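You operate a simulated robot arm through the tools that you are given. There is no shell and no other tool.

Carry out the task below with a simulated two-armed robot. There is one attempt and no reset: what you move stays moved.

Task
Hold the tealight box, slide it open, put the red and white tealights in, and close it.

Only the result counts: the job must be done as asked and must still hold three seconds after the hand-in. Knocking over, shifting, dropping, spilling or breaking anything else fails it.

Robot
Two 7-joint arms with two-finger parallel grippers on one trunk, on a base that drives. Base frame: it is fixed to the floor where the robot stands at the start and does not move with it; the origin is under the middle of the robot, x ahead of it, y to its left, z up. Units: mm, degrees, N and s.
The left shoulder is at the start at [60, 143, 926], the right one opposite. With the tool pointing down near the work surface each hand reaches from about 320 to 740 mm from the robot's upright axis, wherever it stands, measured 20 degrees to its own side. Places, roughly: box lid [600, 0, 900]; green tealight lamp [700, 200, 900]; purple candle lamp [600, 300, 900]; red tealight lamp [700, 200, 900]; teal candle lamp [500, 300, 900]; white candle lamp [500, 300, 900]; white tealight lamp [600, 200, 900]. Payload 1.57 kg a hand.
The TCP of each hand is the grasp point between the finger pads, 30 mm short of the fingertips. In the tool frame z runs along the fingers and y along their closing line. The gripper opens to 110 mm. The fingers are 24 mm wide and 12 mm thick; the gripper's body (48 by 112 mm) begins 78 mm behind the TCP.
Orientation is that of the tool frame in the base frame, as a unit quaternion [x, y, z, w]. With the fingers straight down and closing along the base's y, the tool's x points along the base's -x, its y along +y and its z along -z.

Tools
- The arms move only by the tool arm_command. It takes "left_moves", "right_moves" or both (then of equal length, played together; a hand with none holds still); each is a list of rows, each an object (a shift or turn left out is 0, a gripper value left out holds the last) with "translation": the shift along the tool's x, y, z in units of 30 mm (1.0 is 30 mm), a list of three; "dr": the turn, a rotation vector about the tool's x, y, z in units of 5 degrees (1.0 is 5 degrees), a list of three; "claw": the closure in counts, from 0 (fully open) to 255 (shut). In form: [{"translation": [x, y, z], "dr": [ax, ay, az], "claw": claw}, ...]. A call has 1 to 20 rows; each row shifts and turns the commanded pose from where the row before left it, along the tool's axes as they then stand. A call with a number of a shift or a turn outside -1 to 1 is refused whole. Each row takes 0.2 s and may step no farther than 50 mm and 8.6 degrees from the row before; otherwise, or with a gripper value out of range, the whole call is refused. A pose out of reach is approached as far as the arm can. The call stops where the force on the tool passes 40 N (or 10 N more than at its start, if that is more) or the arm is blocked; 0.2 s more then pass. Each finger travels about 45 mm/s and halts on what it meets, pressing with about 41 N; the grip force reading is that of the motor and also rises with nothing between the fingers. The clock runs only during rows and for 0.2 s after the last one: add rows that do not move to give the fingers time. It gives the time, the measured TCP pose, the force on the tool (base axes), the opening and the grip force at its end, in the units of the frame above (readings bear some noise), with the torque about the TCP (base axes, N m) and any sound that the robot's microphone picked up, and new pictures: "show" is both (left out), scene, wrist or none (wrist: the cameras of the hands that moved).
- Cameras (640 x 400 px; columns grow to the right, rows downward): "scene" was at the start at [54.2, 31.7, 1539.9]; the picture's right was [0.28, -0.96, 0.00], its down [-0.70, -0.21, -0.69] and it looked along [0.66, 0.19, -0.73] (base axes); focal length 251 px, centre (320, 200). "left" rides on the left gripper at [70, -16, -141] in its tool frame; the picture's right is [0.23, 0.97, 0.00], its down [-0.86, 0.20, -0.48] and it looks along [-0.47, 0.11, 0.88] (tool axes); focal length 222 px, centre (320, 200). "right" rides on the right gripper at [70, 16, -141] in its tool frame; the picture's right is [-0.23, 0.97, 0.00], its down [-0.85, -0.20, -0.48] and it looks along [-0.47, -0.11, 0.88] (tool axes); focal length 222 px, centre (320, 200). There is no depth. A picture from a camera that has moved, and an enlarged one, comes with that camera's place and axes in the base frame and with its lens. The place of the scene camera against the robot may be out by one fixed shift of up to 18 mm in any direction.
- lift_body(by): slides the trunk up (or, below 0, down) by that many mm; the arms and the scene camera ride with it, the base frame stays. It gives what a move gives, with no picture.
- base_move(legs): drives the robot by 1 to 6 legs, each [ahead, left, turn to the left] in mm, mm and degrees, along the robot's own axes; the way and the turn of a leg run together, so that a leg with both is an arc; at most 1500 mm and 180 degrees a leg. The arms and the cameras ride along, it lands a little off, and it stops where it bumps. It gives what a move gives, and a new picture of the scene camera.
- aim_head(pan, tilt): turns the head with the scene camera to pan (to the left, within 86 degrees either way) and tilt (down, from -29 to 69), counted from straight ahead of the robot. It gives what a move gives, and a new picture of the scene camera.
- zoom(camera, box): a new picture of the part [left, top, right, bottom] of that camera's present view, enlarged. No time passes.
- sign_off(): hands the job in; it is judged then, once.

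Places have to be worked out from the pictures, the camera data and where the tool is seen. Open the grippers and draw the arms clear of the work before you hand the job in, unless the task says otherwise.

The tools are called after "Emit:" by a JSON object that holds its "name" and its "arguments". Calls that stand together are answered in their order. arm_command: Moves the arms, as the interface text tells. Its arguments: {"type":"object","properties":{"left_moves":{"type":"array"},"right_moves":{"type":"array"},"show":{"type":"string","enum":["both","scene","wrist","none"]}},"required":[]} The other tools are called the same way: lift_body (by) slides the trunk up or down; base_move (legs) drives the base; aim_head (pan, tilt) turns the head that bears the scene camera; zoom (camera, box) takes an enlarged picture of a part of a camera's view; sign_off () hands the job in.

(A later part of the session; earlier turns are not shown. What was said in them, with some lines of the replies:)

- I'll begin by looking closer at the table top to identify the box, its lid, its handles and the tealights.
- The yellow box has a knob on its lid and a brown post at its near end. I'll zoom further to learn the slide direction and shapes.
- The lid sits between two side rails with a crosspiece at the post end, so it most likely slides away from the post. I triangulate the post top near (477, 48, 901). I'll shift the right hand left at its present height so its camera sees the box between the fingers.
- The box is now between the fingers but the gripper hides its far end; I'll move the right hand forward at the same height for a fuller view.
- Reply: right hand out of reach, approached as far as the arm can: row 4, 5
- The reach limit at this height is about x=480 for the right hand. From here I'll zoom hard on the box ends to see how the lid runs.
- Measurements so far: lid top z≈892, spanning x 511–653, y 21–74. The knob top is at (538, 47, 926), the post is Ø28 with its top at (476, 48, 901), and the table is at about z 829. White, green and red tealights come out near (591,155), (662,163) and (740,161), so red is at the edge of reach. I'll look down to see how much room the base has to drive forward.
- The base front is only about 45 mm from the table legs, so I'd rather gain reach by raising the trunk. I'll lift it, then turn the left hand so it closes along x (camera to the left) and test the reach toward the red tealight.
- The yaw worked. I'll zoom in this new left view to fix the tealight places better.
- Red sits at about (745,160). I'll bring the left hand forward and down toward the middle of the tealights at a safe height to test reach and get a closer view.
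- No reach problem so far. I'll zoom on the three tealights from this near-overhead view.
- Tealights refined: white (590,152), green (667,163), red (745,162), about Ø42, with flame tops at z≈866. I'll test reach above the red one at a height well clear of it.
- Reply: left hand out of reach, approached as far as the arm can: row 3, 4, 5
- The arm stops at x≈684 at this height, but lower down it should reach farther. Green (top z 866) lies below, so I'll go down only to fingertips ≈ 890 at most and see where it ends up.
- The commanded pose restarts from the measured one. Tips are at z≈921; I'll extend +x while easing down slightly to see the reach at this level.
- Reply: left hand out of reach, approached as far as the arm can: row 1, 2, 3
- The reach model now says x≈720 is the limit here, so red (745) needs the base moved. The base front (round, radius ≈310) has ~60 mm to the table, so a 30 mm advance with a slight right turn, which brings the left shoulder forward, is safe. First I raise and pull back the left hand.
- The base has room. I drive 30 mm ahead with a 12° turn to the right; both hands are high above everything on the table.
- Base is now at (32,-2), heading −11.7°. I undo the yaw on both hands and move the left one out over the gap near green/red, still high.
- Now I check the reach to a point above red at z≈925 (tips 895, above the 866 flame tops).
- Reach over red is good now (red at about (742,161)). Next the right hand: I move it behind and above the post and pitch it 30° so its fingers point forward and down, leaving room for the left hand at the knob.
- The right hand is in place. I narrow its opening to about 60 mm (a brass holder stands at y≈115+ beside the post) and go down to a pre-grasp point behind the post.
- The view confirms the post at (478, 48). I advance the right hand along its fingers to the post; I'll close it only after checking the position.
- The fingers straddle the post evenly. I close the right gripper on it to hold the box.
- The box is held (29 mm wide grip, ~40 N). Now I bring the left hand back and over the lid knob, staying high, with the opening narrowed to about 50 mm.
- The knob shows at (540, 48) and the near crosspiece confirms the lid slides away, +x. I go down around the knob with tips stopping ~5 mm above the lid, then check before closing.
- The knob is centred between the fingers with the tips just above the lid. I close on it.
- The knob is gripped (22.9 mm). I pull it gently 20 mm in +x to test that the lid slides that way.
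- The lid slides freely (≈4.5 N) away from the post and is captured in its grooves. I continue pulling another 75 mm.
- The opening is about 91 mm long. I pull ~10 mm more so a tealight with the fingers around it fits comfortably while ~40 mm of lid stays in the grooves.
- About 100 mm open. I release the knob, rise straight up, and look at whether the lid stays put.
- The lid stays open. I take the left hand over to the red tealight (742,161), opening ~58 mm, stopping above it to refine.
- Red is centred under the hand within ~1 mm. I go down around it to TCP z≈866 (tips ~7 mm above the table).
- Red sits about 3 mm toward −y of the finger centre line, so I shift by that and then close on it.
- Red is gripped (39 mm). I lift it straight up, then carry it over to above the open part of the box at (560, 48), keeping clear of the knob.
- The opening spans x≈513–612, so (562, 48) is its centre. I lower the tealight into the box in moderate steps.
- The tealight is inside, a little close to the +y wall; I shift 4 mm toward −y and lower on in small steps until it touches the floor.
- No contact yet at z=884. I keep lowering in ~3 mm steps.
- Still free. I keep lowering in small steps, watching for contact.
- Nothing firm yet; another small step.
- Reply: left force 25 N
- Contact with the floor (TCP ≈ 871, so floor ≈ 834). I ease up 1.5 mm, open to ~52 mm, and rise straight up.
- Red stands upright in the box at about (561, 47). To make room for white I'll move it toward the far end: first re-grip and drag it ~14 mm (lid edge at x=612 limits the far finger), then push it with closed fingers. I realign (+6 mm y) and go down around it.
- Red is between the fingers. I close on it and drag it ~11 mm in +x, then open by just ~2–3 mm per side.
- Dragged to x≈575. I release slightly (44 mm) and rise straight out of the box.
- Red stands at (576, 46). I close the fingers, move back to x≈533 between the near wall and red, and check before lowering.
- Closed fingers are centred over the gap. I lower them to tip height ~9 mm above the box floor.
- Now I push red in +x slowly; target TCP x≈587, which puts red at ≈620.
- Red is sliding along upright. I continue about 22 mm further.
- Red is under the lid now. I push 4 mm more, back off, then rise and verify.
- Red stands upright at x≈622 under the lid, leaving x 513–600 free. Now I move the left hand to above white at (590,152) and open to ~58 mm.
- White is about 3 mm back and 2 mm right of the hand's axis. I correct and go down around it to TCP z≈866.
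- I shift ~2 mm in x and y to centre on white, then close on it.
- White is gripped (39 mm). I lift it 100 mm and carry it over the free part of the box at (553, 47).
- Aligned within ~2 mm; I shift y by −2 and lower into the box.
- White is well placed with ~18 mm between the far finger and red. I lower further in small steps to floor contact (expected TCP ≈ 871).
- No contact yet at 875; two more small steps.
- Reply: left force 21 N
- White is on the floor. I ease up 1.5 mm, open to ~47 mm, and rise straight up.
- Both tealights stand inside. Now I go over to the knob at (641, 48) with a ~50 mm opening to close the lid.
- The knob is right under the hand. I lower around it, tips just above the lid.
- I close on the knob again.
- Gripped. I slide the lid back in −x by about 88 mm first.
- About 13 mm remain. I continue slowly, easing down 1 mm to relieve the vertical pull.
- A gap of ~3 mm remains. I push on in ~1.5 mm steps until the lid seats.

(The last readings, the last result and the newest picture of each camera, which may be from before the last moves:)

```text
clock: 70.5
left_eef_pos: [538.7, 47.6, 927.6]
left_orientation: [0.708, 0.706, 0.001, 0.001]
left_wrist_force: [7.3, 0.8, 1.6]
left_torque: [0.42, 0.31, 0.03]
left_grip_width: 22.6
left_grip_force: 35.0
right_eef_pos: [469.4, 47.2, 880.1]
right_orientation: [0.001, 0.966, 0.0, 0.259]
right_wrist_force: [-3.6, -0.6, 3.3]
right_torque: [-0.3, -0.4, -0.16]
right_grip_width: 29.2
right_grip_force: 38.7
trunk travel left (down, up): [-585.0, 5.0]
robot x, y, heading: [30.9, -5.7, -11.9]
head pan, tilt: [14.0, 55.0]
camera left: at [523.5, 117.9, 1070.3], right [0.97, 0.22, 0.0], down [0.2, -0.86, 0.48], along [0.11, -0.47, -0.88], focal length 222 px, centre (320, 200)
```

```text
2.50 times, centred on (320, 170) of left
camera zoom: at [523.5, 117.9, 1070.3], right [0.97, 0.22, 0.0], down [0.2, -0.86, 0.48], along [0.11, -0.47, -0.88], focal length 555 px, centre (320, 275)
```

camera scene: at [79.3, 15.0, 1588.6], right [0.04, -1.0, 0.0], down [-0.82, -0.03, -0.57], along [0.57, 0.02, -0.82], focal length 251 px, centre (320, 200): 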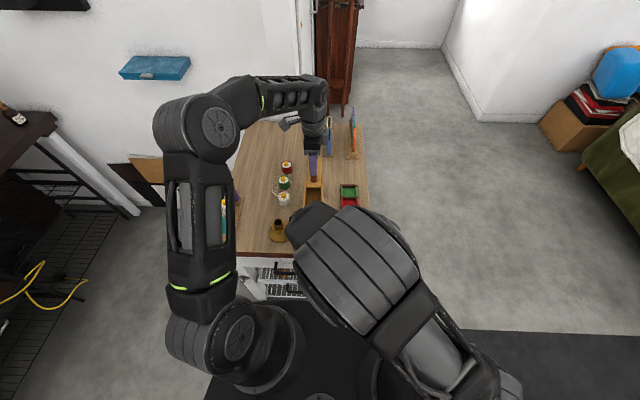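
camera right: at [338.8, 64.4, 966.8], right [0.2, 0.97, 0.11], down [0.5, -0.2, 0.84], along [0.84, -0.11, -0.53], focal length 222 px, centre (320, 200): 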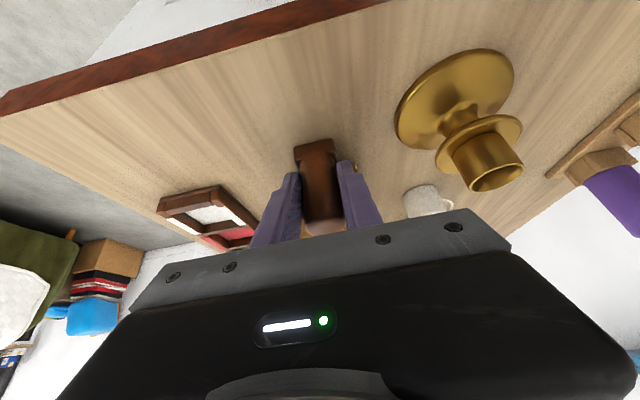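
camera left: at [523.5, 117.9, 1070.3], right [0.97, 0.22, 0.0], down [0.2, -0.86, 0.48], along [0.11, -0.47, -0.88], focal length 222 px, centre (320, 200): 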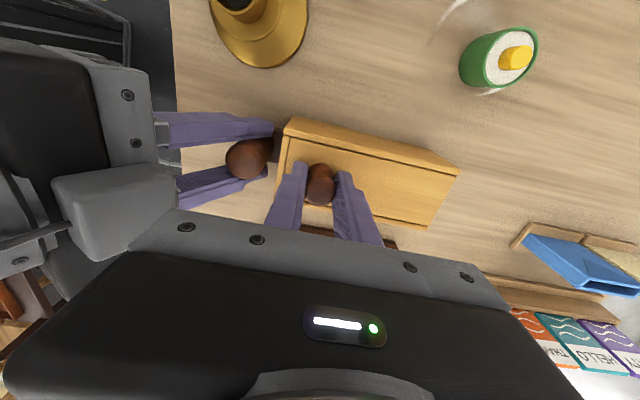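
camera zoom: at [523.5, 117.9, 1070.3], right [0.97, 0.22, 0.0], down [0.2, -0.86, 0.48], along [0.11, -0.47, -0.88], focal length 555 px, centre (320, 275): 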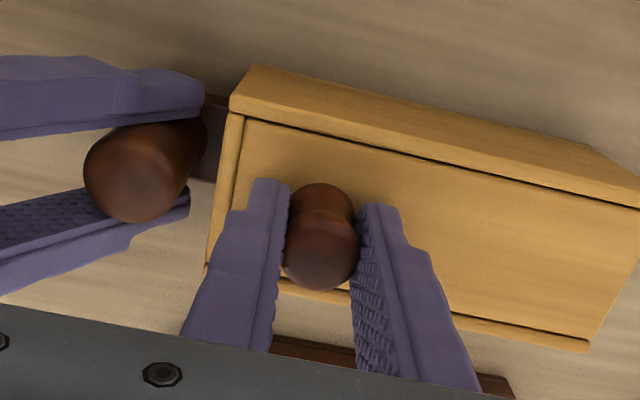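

The lid looks seated; I press ~1.5 mm more to make sure it is against the stop.

Emit:
{"name": "arm_command", "arguments": {"left_moves": [{"translation": [0, -0.05, 0]}], "show": "wrist"}}

Emit:
{"name": "zoom", "arguments": {"camera": "left", "box": [240, 100, 340, 180]}}

Emit:
{"name": "zoom", "arguments": {"camera": "left", "box": [390, 130, 490, 240]}}

```text
clock: 70.9
left_eef_pos: [537.9, 49.0, 927.8]
left_orientation: [0.708, 0.706, 0.0, 0.002]
left_wrist_force: [16.1, 0.6, -2.7]
left_torque: [0.41, 0.11, -0.03]
left_grip_width: 22.4
left_grip_force: 35.4
right_eef_pos: [470.7, 47.9, 877.6]
right_orientation: [0.001, 0.966, 0.0, 0.26]
right_wrist_force: [-12.8, -2.1, 7.9]
right_torque: [-0.49, -0.99, 0.02]
right_grip_width: 29.1
right_grip_force: 39.3
trunk travel left (down, up): [-585.0, 5.0]
robot x, y, heading: [31.1, -4.0, -11.8]
head pan, tilt: [14.0, 55.0]
camera left: at [522.4, 118.2, 1070.3], right [0.97, 0.22, 0.0], down [0.2, -0.86, 0.48], along [0.11, -0.47, -0.88], focal length 222 px, centre (320, 200)
```

left: 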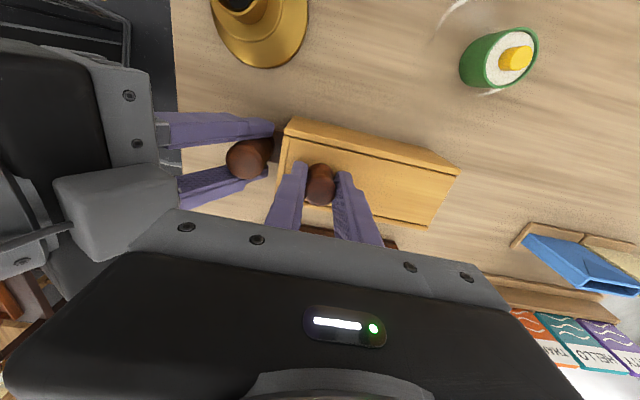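

```text
5.00 times, centred on (290, 140) of left
camera zoom: at [522.4, 118.2, 1070.3], right [0.97, 0.22, 0.0], down [0.2, -0.86, 0.48], along [0.11, -0.47, -0.88], focal length 1111 px, centre (470, 500)
```

zoom: 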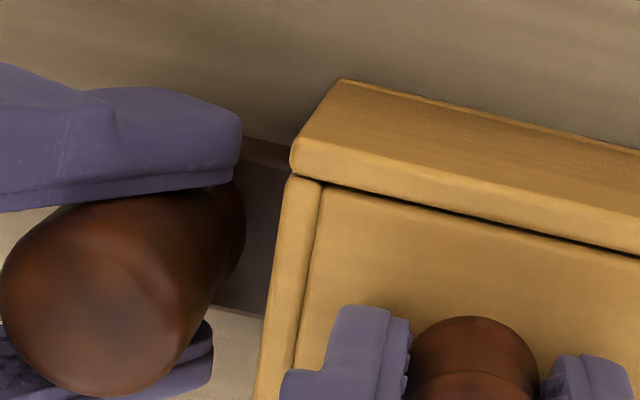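

```text
3.64 times, centred on (440, 185) of left
camera zoom: at [522.4, 118.2, 1070.3], right [0.97, 0.22, 0.0], down [0.2, -0.86, 0.48], along [0.11, -0.47, -0.88], focal length 808 px, centre (-116, 254)
```

zoom: 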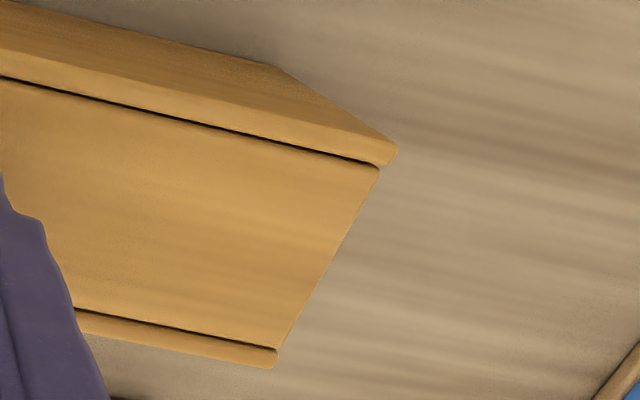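

The lid is fully seated (16 N against the stop, flush at the far end). I open the left gripper, rise clear of the knob, and check.

Emit:
{"name": "arm_command", "arguments": {"left_moves": [{"claw": 170}, {"claw": 139}, {"claw": 139}, {"translation": [0, 0, -0.5]}, {"translation": [0, 0, -0.9]}, {"translation": [0, 0, -0.9]}], "show": "wrist"}}

Emit:
{"name": "zoom", "arguments": {"camera": "left", "box": [200, 80, 440, 240]}}

```text
clock: 72.3
left_eef_pos: [538.3, 50.6, 995.9]
left_orientation: [0.708, 0.706, 0.0, 0.0]
left_wrist_force: [-0.6, -0.4, -0.9]
left_torque: [-0.01, -0.01, 0.01]
left_grip_width: 50.2
left_grip_force: 0.1
right_eef_pos: [470.5, 48.8, 878.0]
right_orientation: [0.001, 0.966, 0.0, 0.26]
right_wrist_force: [-0.9, 0.2, 0.8]
right_torque: [-0.17, -0.04, -0.11]
right_grip_width: 29.2
right_grip_force: 38.8
trunk travel left (down, up): [-585.0, 5.0]
robot x, y, heading: [31.2, -0.2, -12.0]
head pan, tilt: [14.0, 55.0]
camera left: at [522.1, 119.3, 1138.6], right [0.97, 0.22, 0.0], down [0.2, -0.86, 0.48], along [0.11, -0.47, -0.88], focal length 222 px, centre (320, 200)
```

left: 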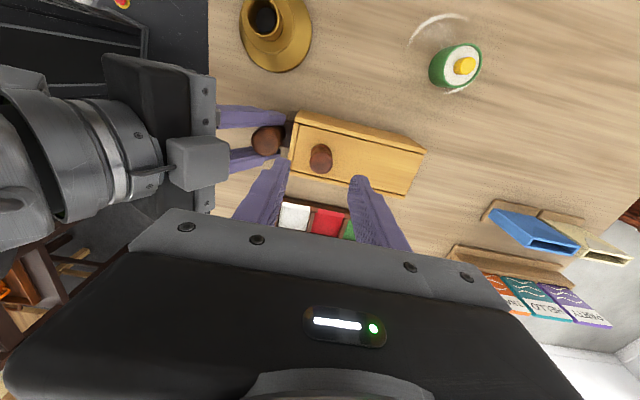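

```text
2.50 times, centred on (320, 160) of left
camera zoom: at [522.1, 119.3, 1138.6], right [0.97, 0.22, 0.0], down [0.2, -0.86, 0.48], along [0.11, -0.47, -0.88], focal length 555 px, centre (320, 300)
```

zoom: 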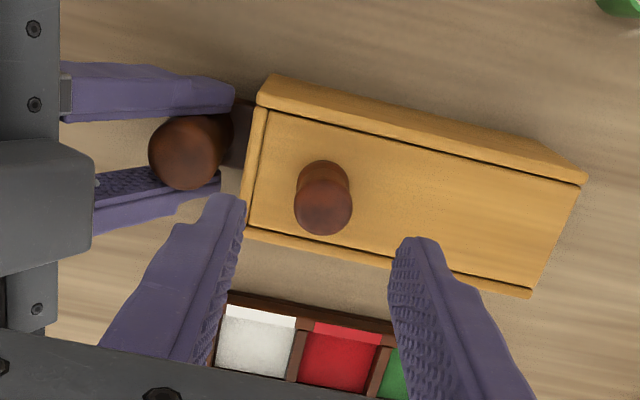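

The box is closed. I now open the right gripper moderately and draw it straight back off the post, then up.

Emit:
{"name": "arm_command", "arguments": {"right_moves": [{"claw": 150}, {"claw": 116}, {"claw": 116}, {"translation": [0, 0, -0.5]}, {"translation": [0, 0, -0.9]}, {"translation": [0, 0, -0.9]}, {"translation": [0, 0, -0.9]}, {"translation": [-0.45, 0, -0.78]}, {"translation": [-0.45, 0, -0.78]}, {"translation": [-0.45, 0, -0.78]}, {"translation": [-0.45, 0, -0.78]}], "show": "wrist"}}

Emit:
{"name": "zoom", "arguments": {"camera": "right", "box": [180, 40, 500, 240]}}

```text
clock: 74.7
left_eef_pos: [538.1, 48.4, 995.8]
left_orientation: [0.708, 0.706, 0.0, 0.0]
left_wrist_force: [-1.3, 0.4, -0.6]
left_torque: [0.03, -0.02, 0.03]
left_grip_width: 50.1
left_grip_force: 0.0
right_eef_pos: [420.5, 45.7, 1072.6]
right_orientation: [0.002, 0.966, 0.0, 0.259]
right_wrist_force: [0.7, -0.9, -0.3]
right_torque: [-0.01, -0.02, -0.01]
right_grip_width: 59.9
right_grip_force: 0.1
trunk travel left (down, up): [-585.0, 5.0]
robot x, y, heading: [29.9, -4.5, -12.1]
head pan, tilt: [14.0, 55.0]
camera right: at [289.4, 61.7, 1160.4], right [0.2, 0.97, 0.11], down [0.5, -0.2, 0.84], along [0.84, -0.11, -0.53], focal length 222 px, centre (320, 200)
```

right: 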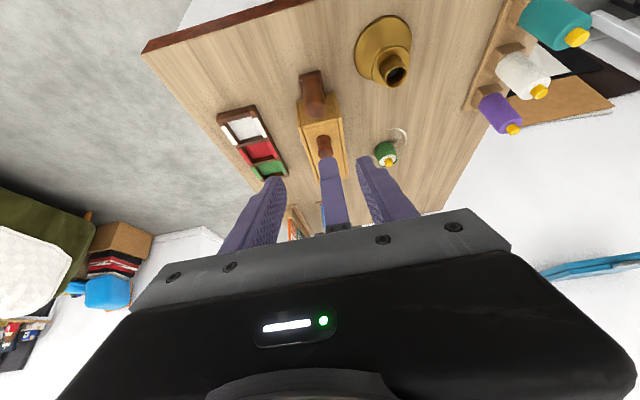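

```text
2.00 times, centred on (340, 140) of right
camera zoom: at [289.4, 61.7, 1160.4], right [0.2, 0.97, 0.11], down [0.5, -0.2, 0.84], along [0.84, -0.11, -0.53], focal length 444 px, centre (280, 320)
```

zoom: 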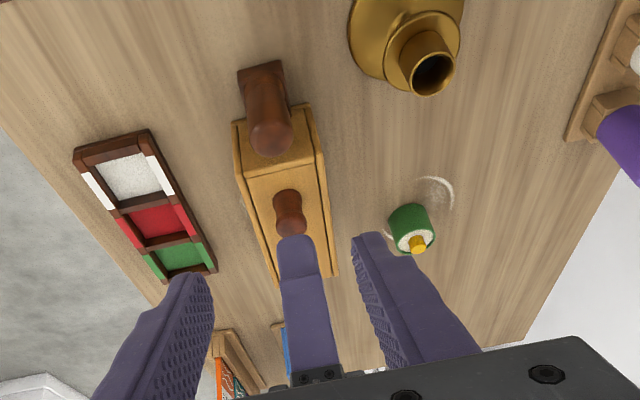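

The right hand is clear. I move it to the right and the left hand up and to the left, opening both grippers once clear.

Emit:
{"name": "arm_command", "arguments": {"left_moves": [{"translation": [0, 0, -0.8]}, {"translation": [0, 0, -0.8]}, {"translation": [0.3, -0.3, -0.7]}, {"translation": [0.9, -0.4, -0.4]}, {"translation": [0.9, -0.4, -0.4], "claw": 0}, {"translation": [0.9, -0.4, 0]}, {"translation": [0.9, -0.4, 0]}, {"translation": [0.9, -0.4, 0]}], "right_moves": [{"translation": [0, -0.9, 0]}, {"translation": [0, -0.9, 0]}, {"translation": [0, -0.9, 0]}, {"translation": [0, -0.9, 0]}, {"translation": [0, -0.9, 0], "claw": 0}, {"translation": [0, -0.9, 0]}, {}, {}], "show": "both"}}

Emit:
{"name": "aim_head", "arguments": {"pan": 22, "tilt": 48}}

```text
clock: 76.5
left_eef_pos: [467.9, 191.9, 1086.9]
left_orientation: [0.708, 0.706, -0.001, 0.0]
left_wrist_force: [0.2, 0.2, 0.0]
left_torque: [0.0, 0.0, 0.0]
left_grip_width: 109.9
left_grip_force: 0.1
right_eef_pos: [419.8, -114.8, 1070.8]
right_orientation: [0.002, 0.966, -0.001, 0.26]
right_wrist_force: [-0.8, -0.3, 0.4]
right_torque: [0.02, -0.01, 0.0]
right_grip_width: 110.0
right_grip_force: 0.2
trunk travel left (down, up): [-585.0, 5.0]
robot x, y, heading: [30.7, -3.1, -12.1]
head pan, tilt: [14.0, 55.0]
camera scene: at [79.0, 15.2, 1588.6], right [0.04, -1.0, 0.0], down [-0.82, -0.03, -0.57], along [0.57, 0.02, -0.82], focal length 251 px, centre (320, 200)
camera right: at [288.9, -97.9, 1158.6], right [0.2, 0.97, 0.11], down [0.5, -0.2, 0.84], along [0.84, -0.11, -0.53], focal length 222 px, centre (320, 200)
camera left: at [452.2, 261.7, 1228.8], right [0.97, 0.22, 0.0], down [0.2, -0.86, 0.48], along [0.11, -0.47, -0.88], focal length 222 px, centre (320, 200)
```

scene: 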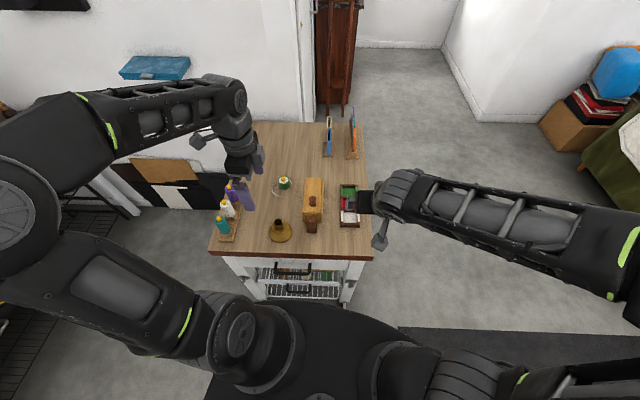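
right: 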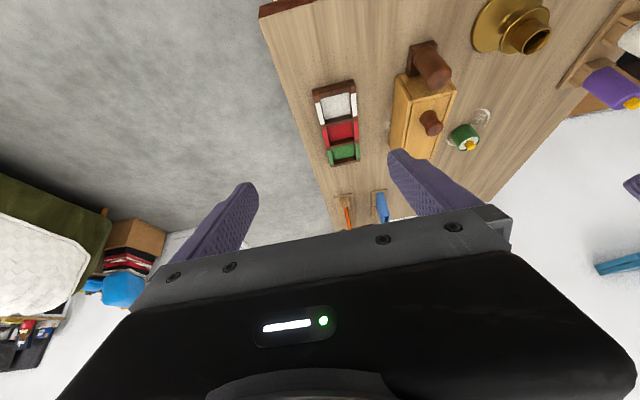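
left: 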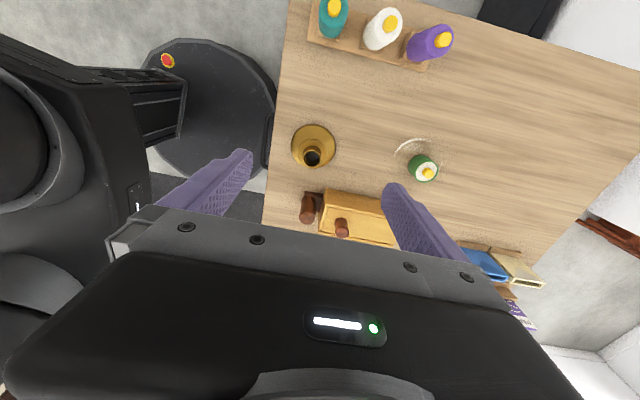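

```text
clock: 77.2
left_eef_pos: [468.2, 191.3, 1085.9]
left_orientation: [0.708, 0.706, 0.0, 0.0]
left_wrist_force: [-0.5, 0.2, 0.0]
left_torque: [0.01, -0.03, 0.01]
left_grip_width: 109.9
left_grip_force: 0.1
right_eef_pos: [419.6, -114.0, 1071.2]
right_orientation: [0.002, 0.966, -0.001, 0.26]
right_wrist_force: [-0.1, 0.9, 0.0]
right_torque: [-0.01, -0.02, 0.02]
right_grip_width: 110.2
right_grip_force: 0.2
trunk travel left (down, up): [-585.0, 5.0]
robot x, y, heading: [30.3, -5.3, -11.9]
head pan, tilt: [22.0, 48.0]
camera scene: at [84.9, 26.0, 1597.8], right [0.18, -0.98, 0.0], down [-0.73, -0.13, -0.67], along [0.66, 0.12, -0.74], focal length 251 px, centre (320, 200)
```

scene: 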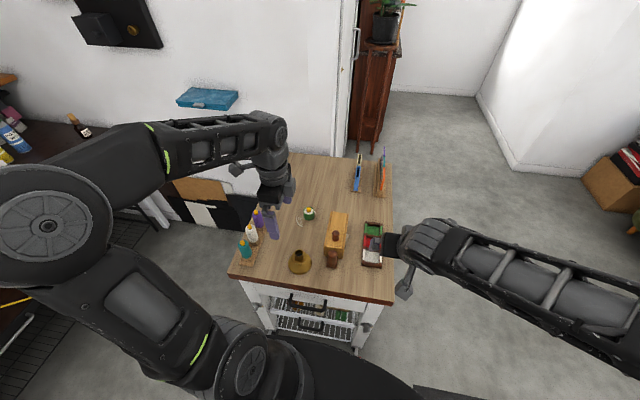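

Everything else is in place. A last close look at the box and table before handing in.

Emit:
{"name": "zoom", "arguments": {"camera": "scene", "box": [280, 190, 400, 280]}}

Emit:
{"name": "zoom", "arguments": {"camera": "right", "box": [370, 30, 500, 170]}}

```text
4.44 times, centred on (340, 235) of scene
camera zoom: at [84.9, 26.0, 1597.8], right [0.18, -0.98, 0.0], down [-0.73, -0.13, -0.67], along [0.66, 0.12, -0.74], focal length 1116 px, centre (231, 44)
```

zoom: 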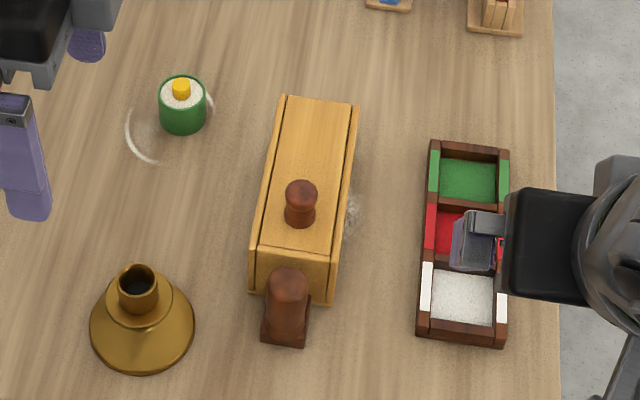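

```text
2.86 times, centred on (435, 100) of right
camera zoom: at [289.3, -98.0, 1158.5], right [0.2, 0.97, 0.11], down [0.5, -0.2, 0.84], along [0.84, -0.11, -0.53], focal length 635 px, centre (-9, 486)
```

zoom: 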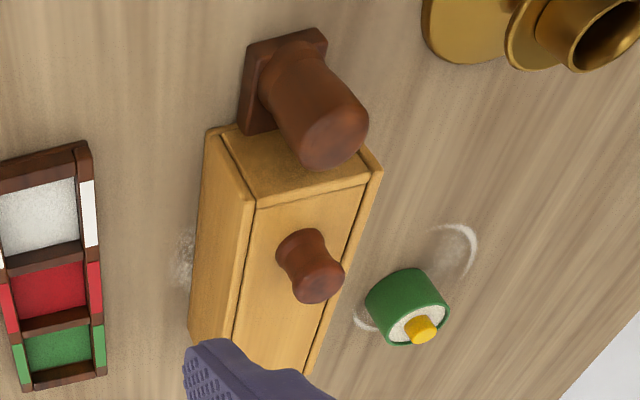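

The box is closed and standing in its place with red and white inside. Green and the other objects are untouched, and both arms are clear with open grippers, so I hand in.

Emit:
{"name": "sign_off", "arguments": {}}

```text
The job is handed in.
```

The red and white tealights are in the box, and the lid is slid shut against its stop. The right hand held the box by its post the whole time. In the last pictures the box stood closed in its place, and the green tealight and the other objects I could see were where they started. Both grippers are open and the arms are clear.

To reach the red tealight I raised the trunk 60 mm and drove the base about 30 mm forward with a 12° turn to the right. The robot is still in that position.

I have handed the job in, but no verdict came back.
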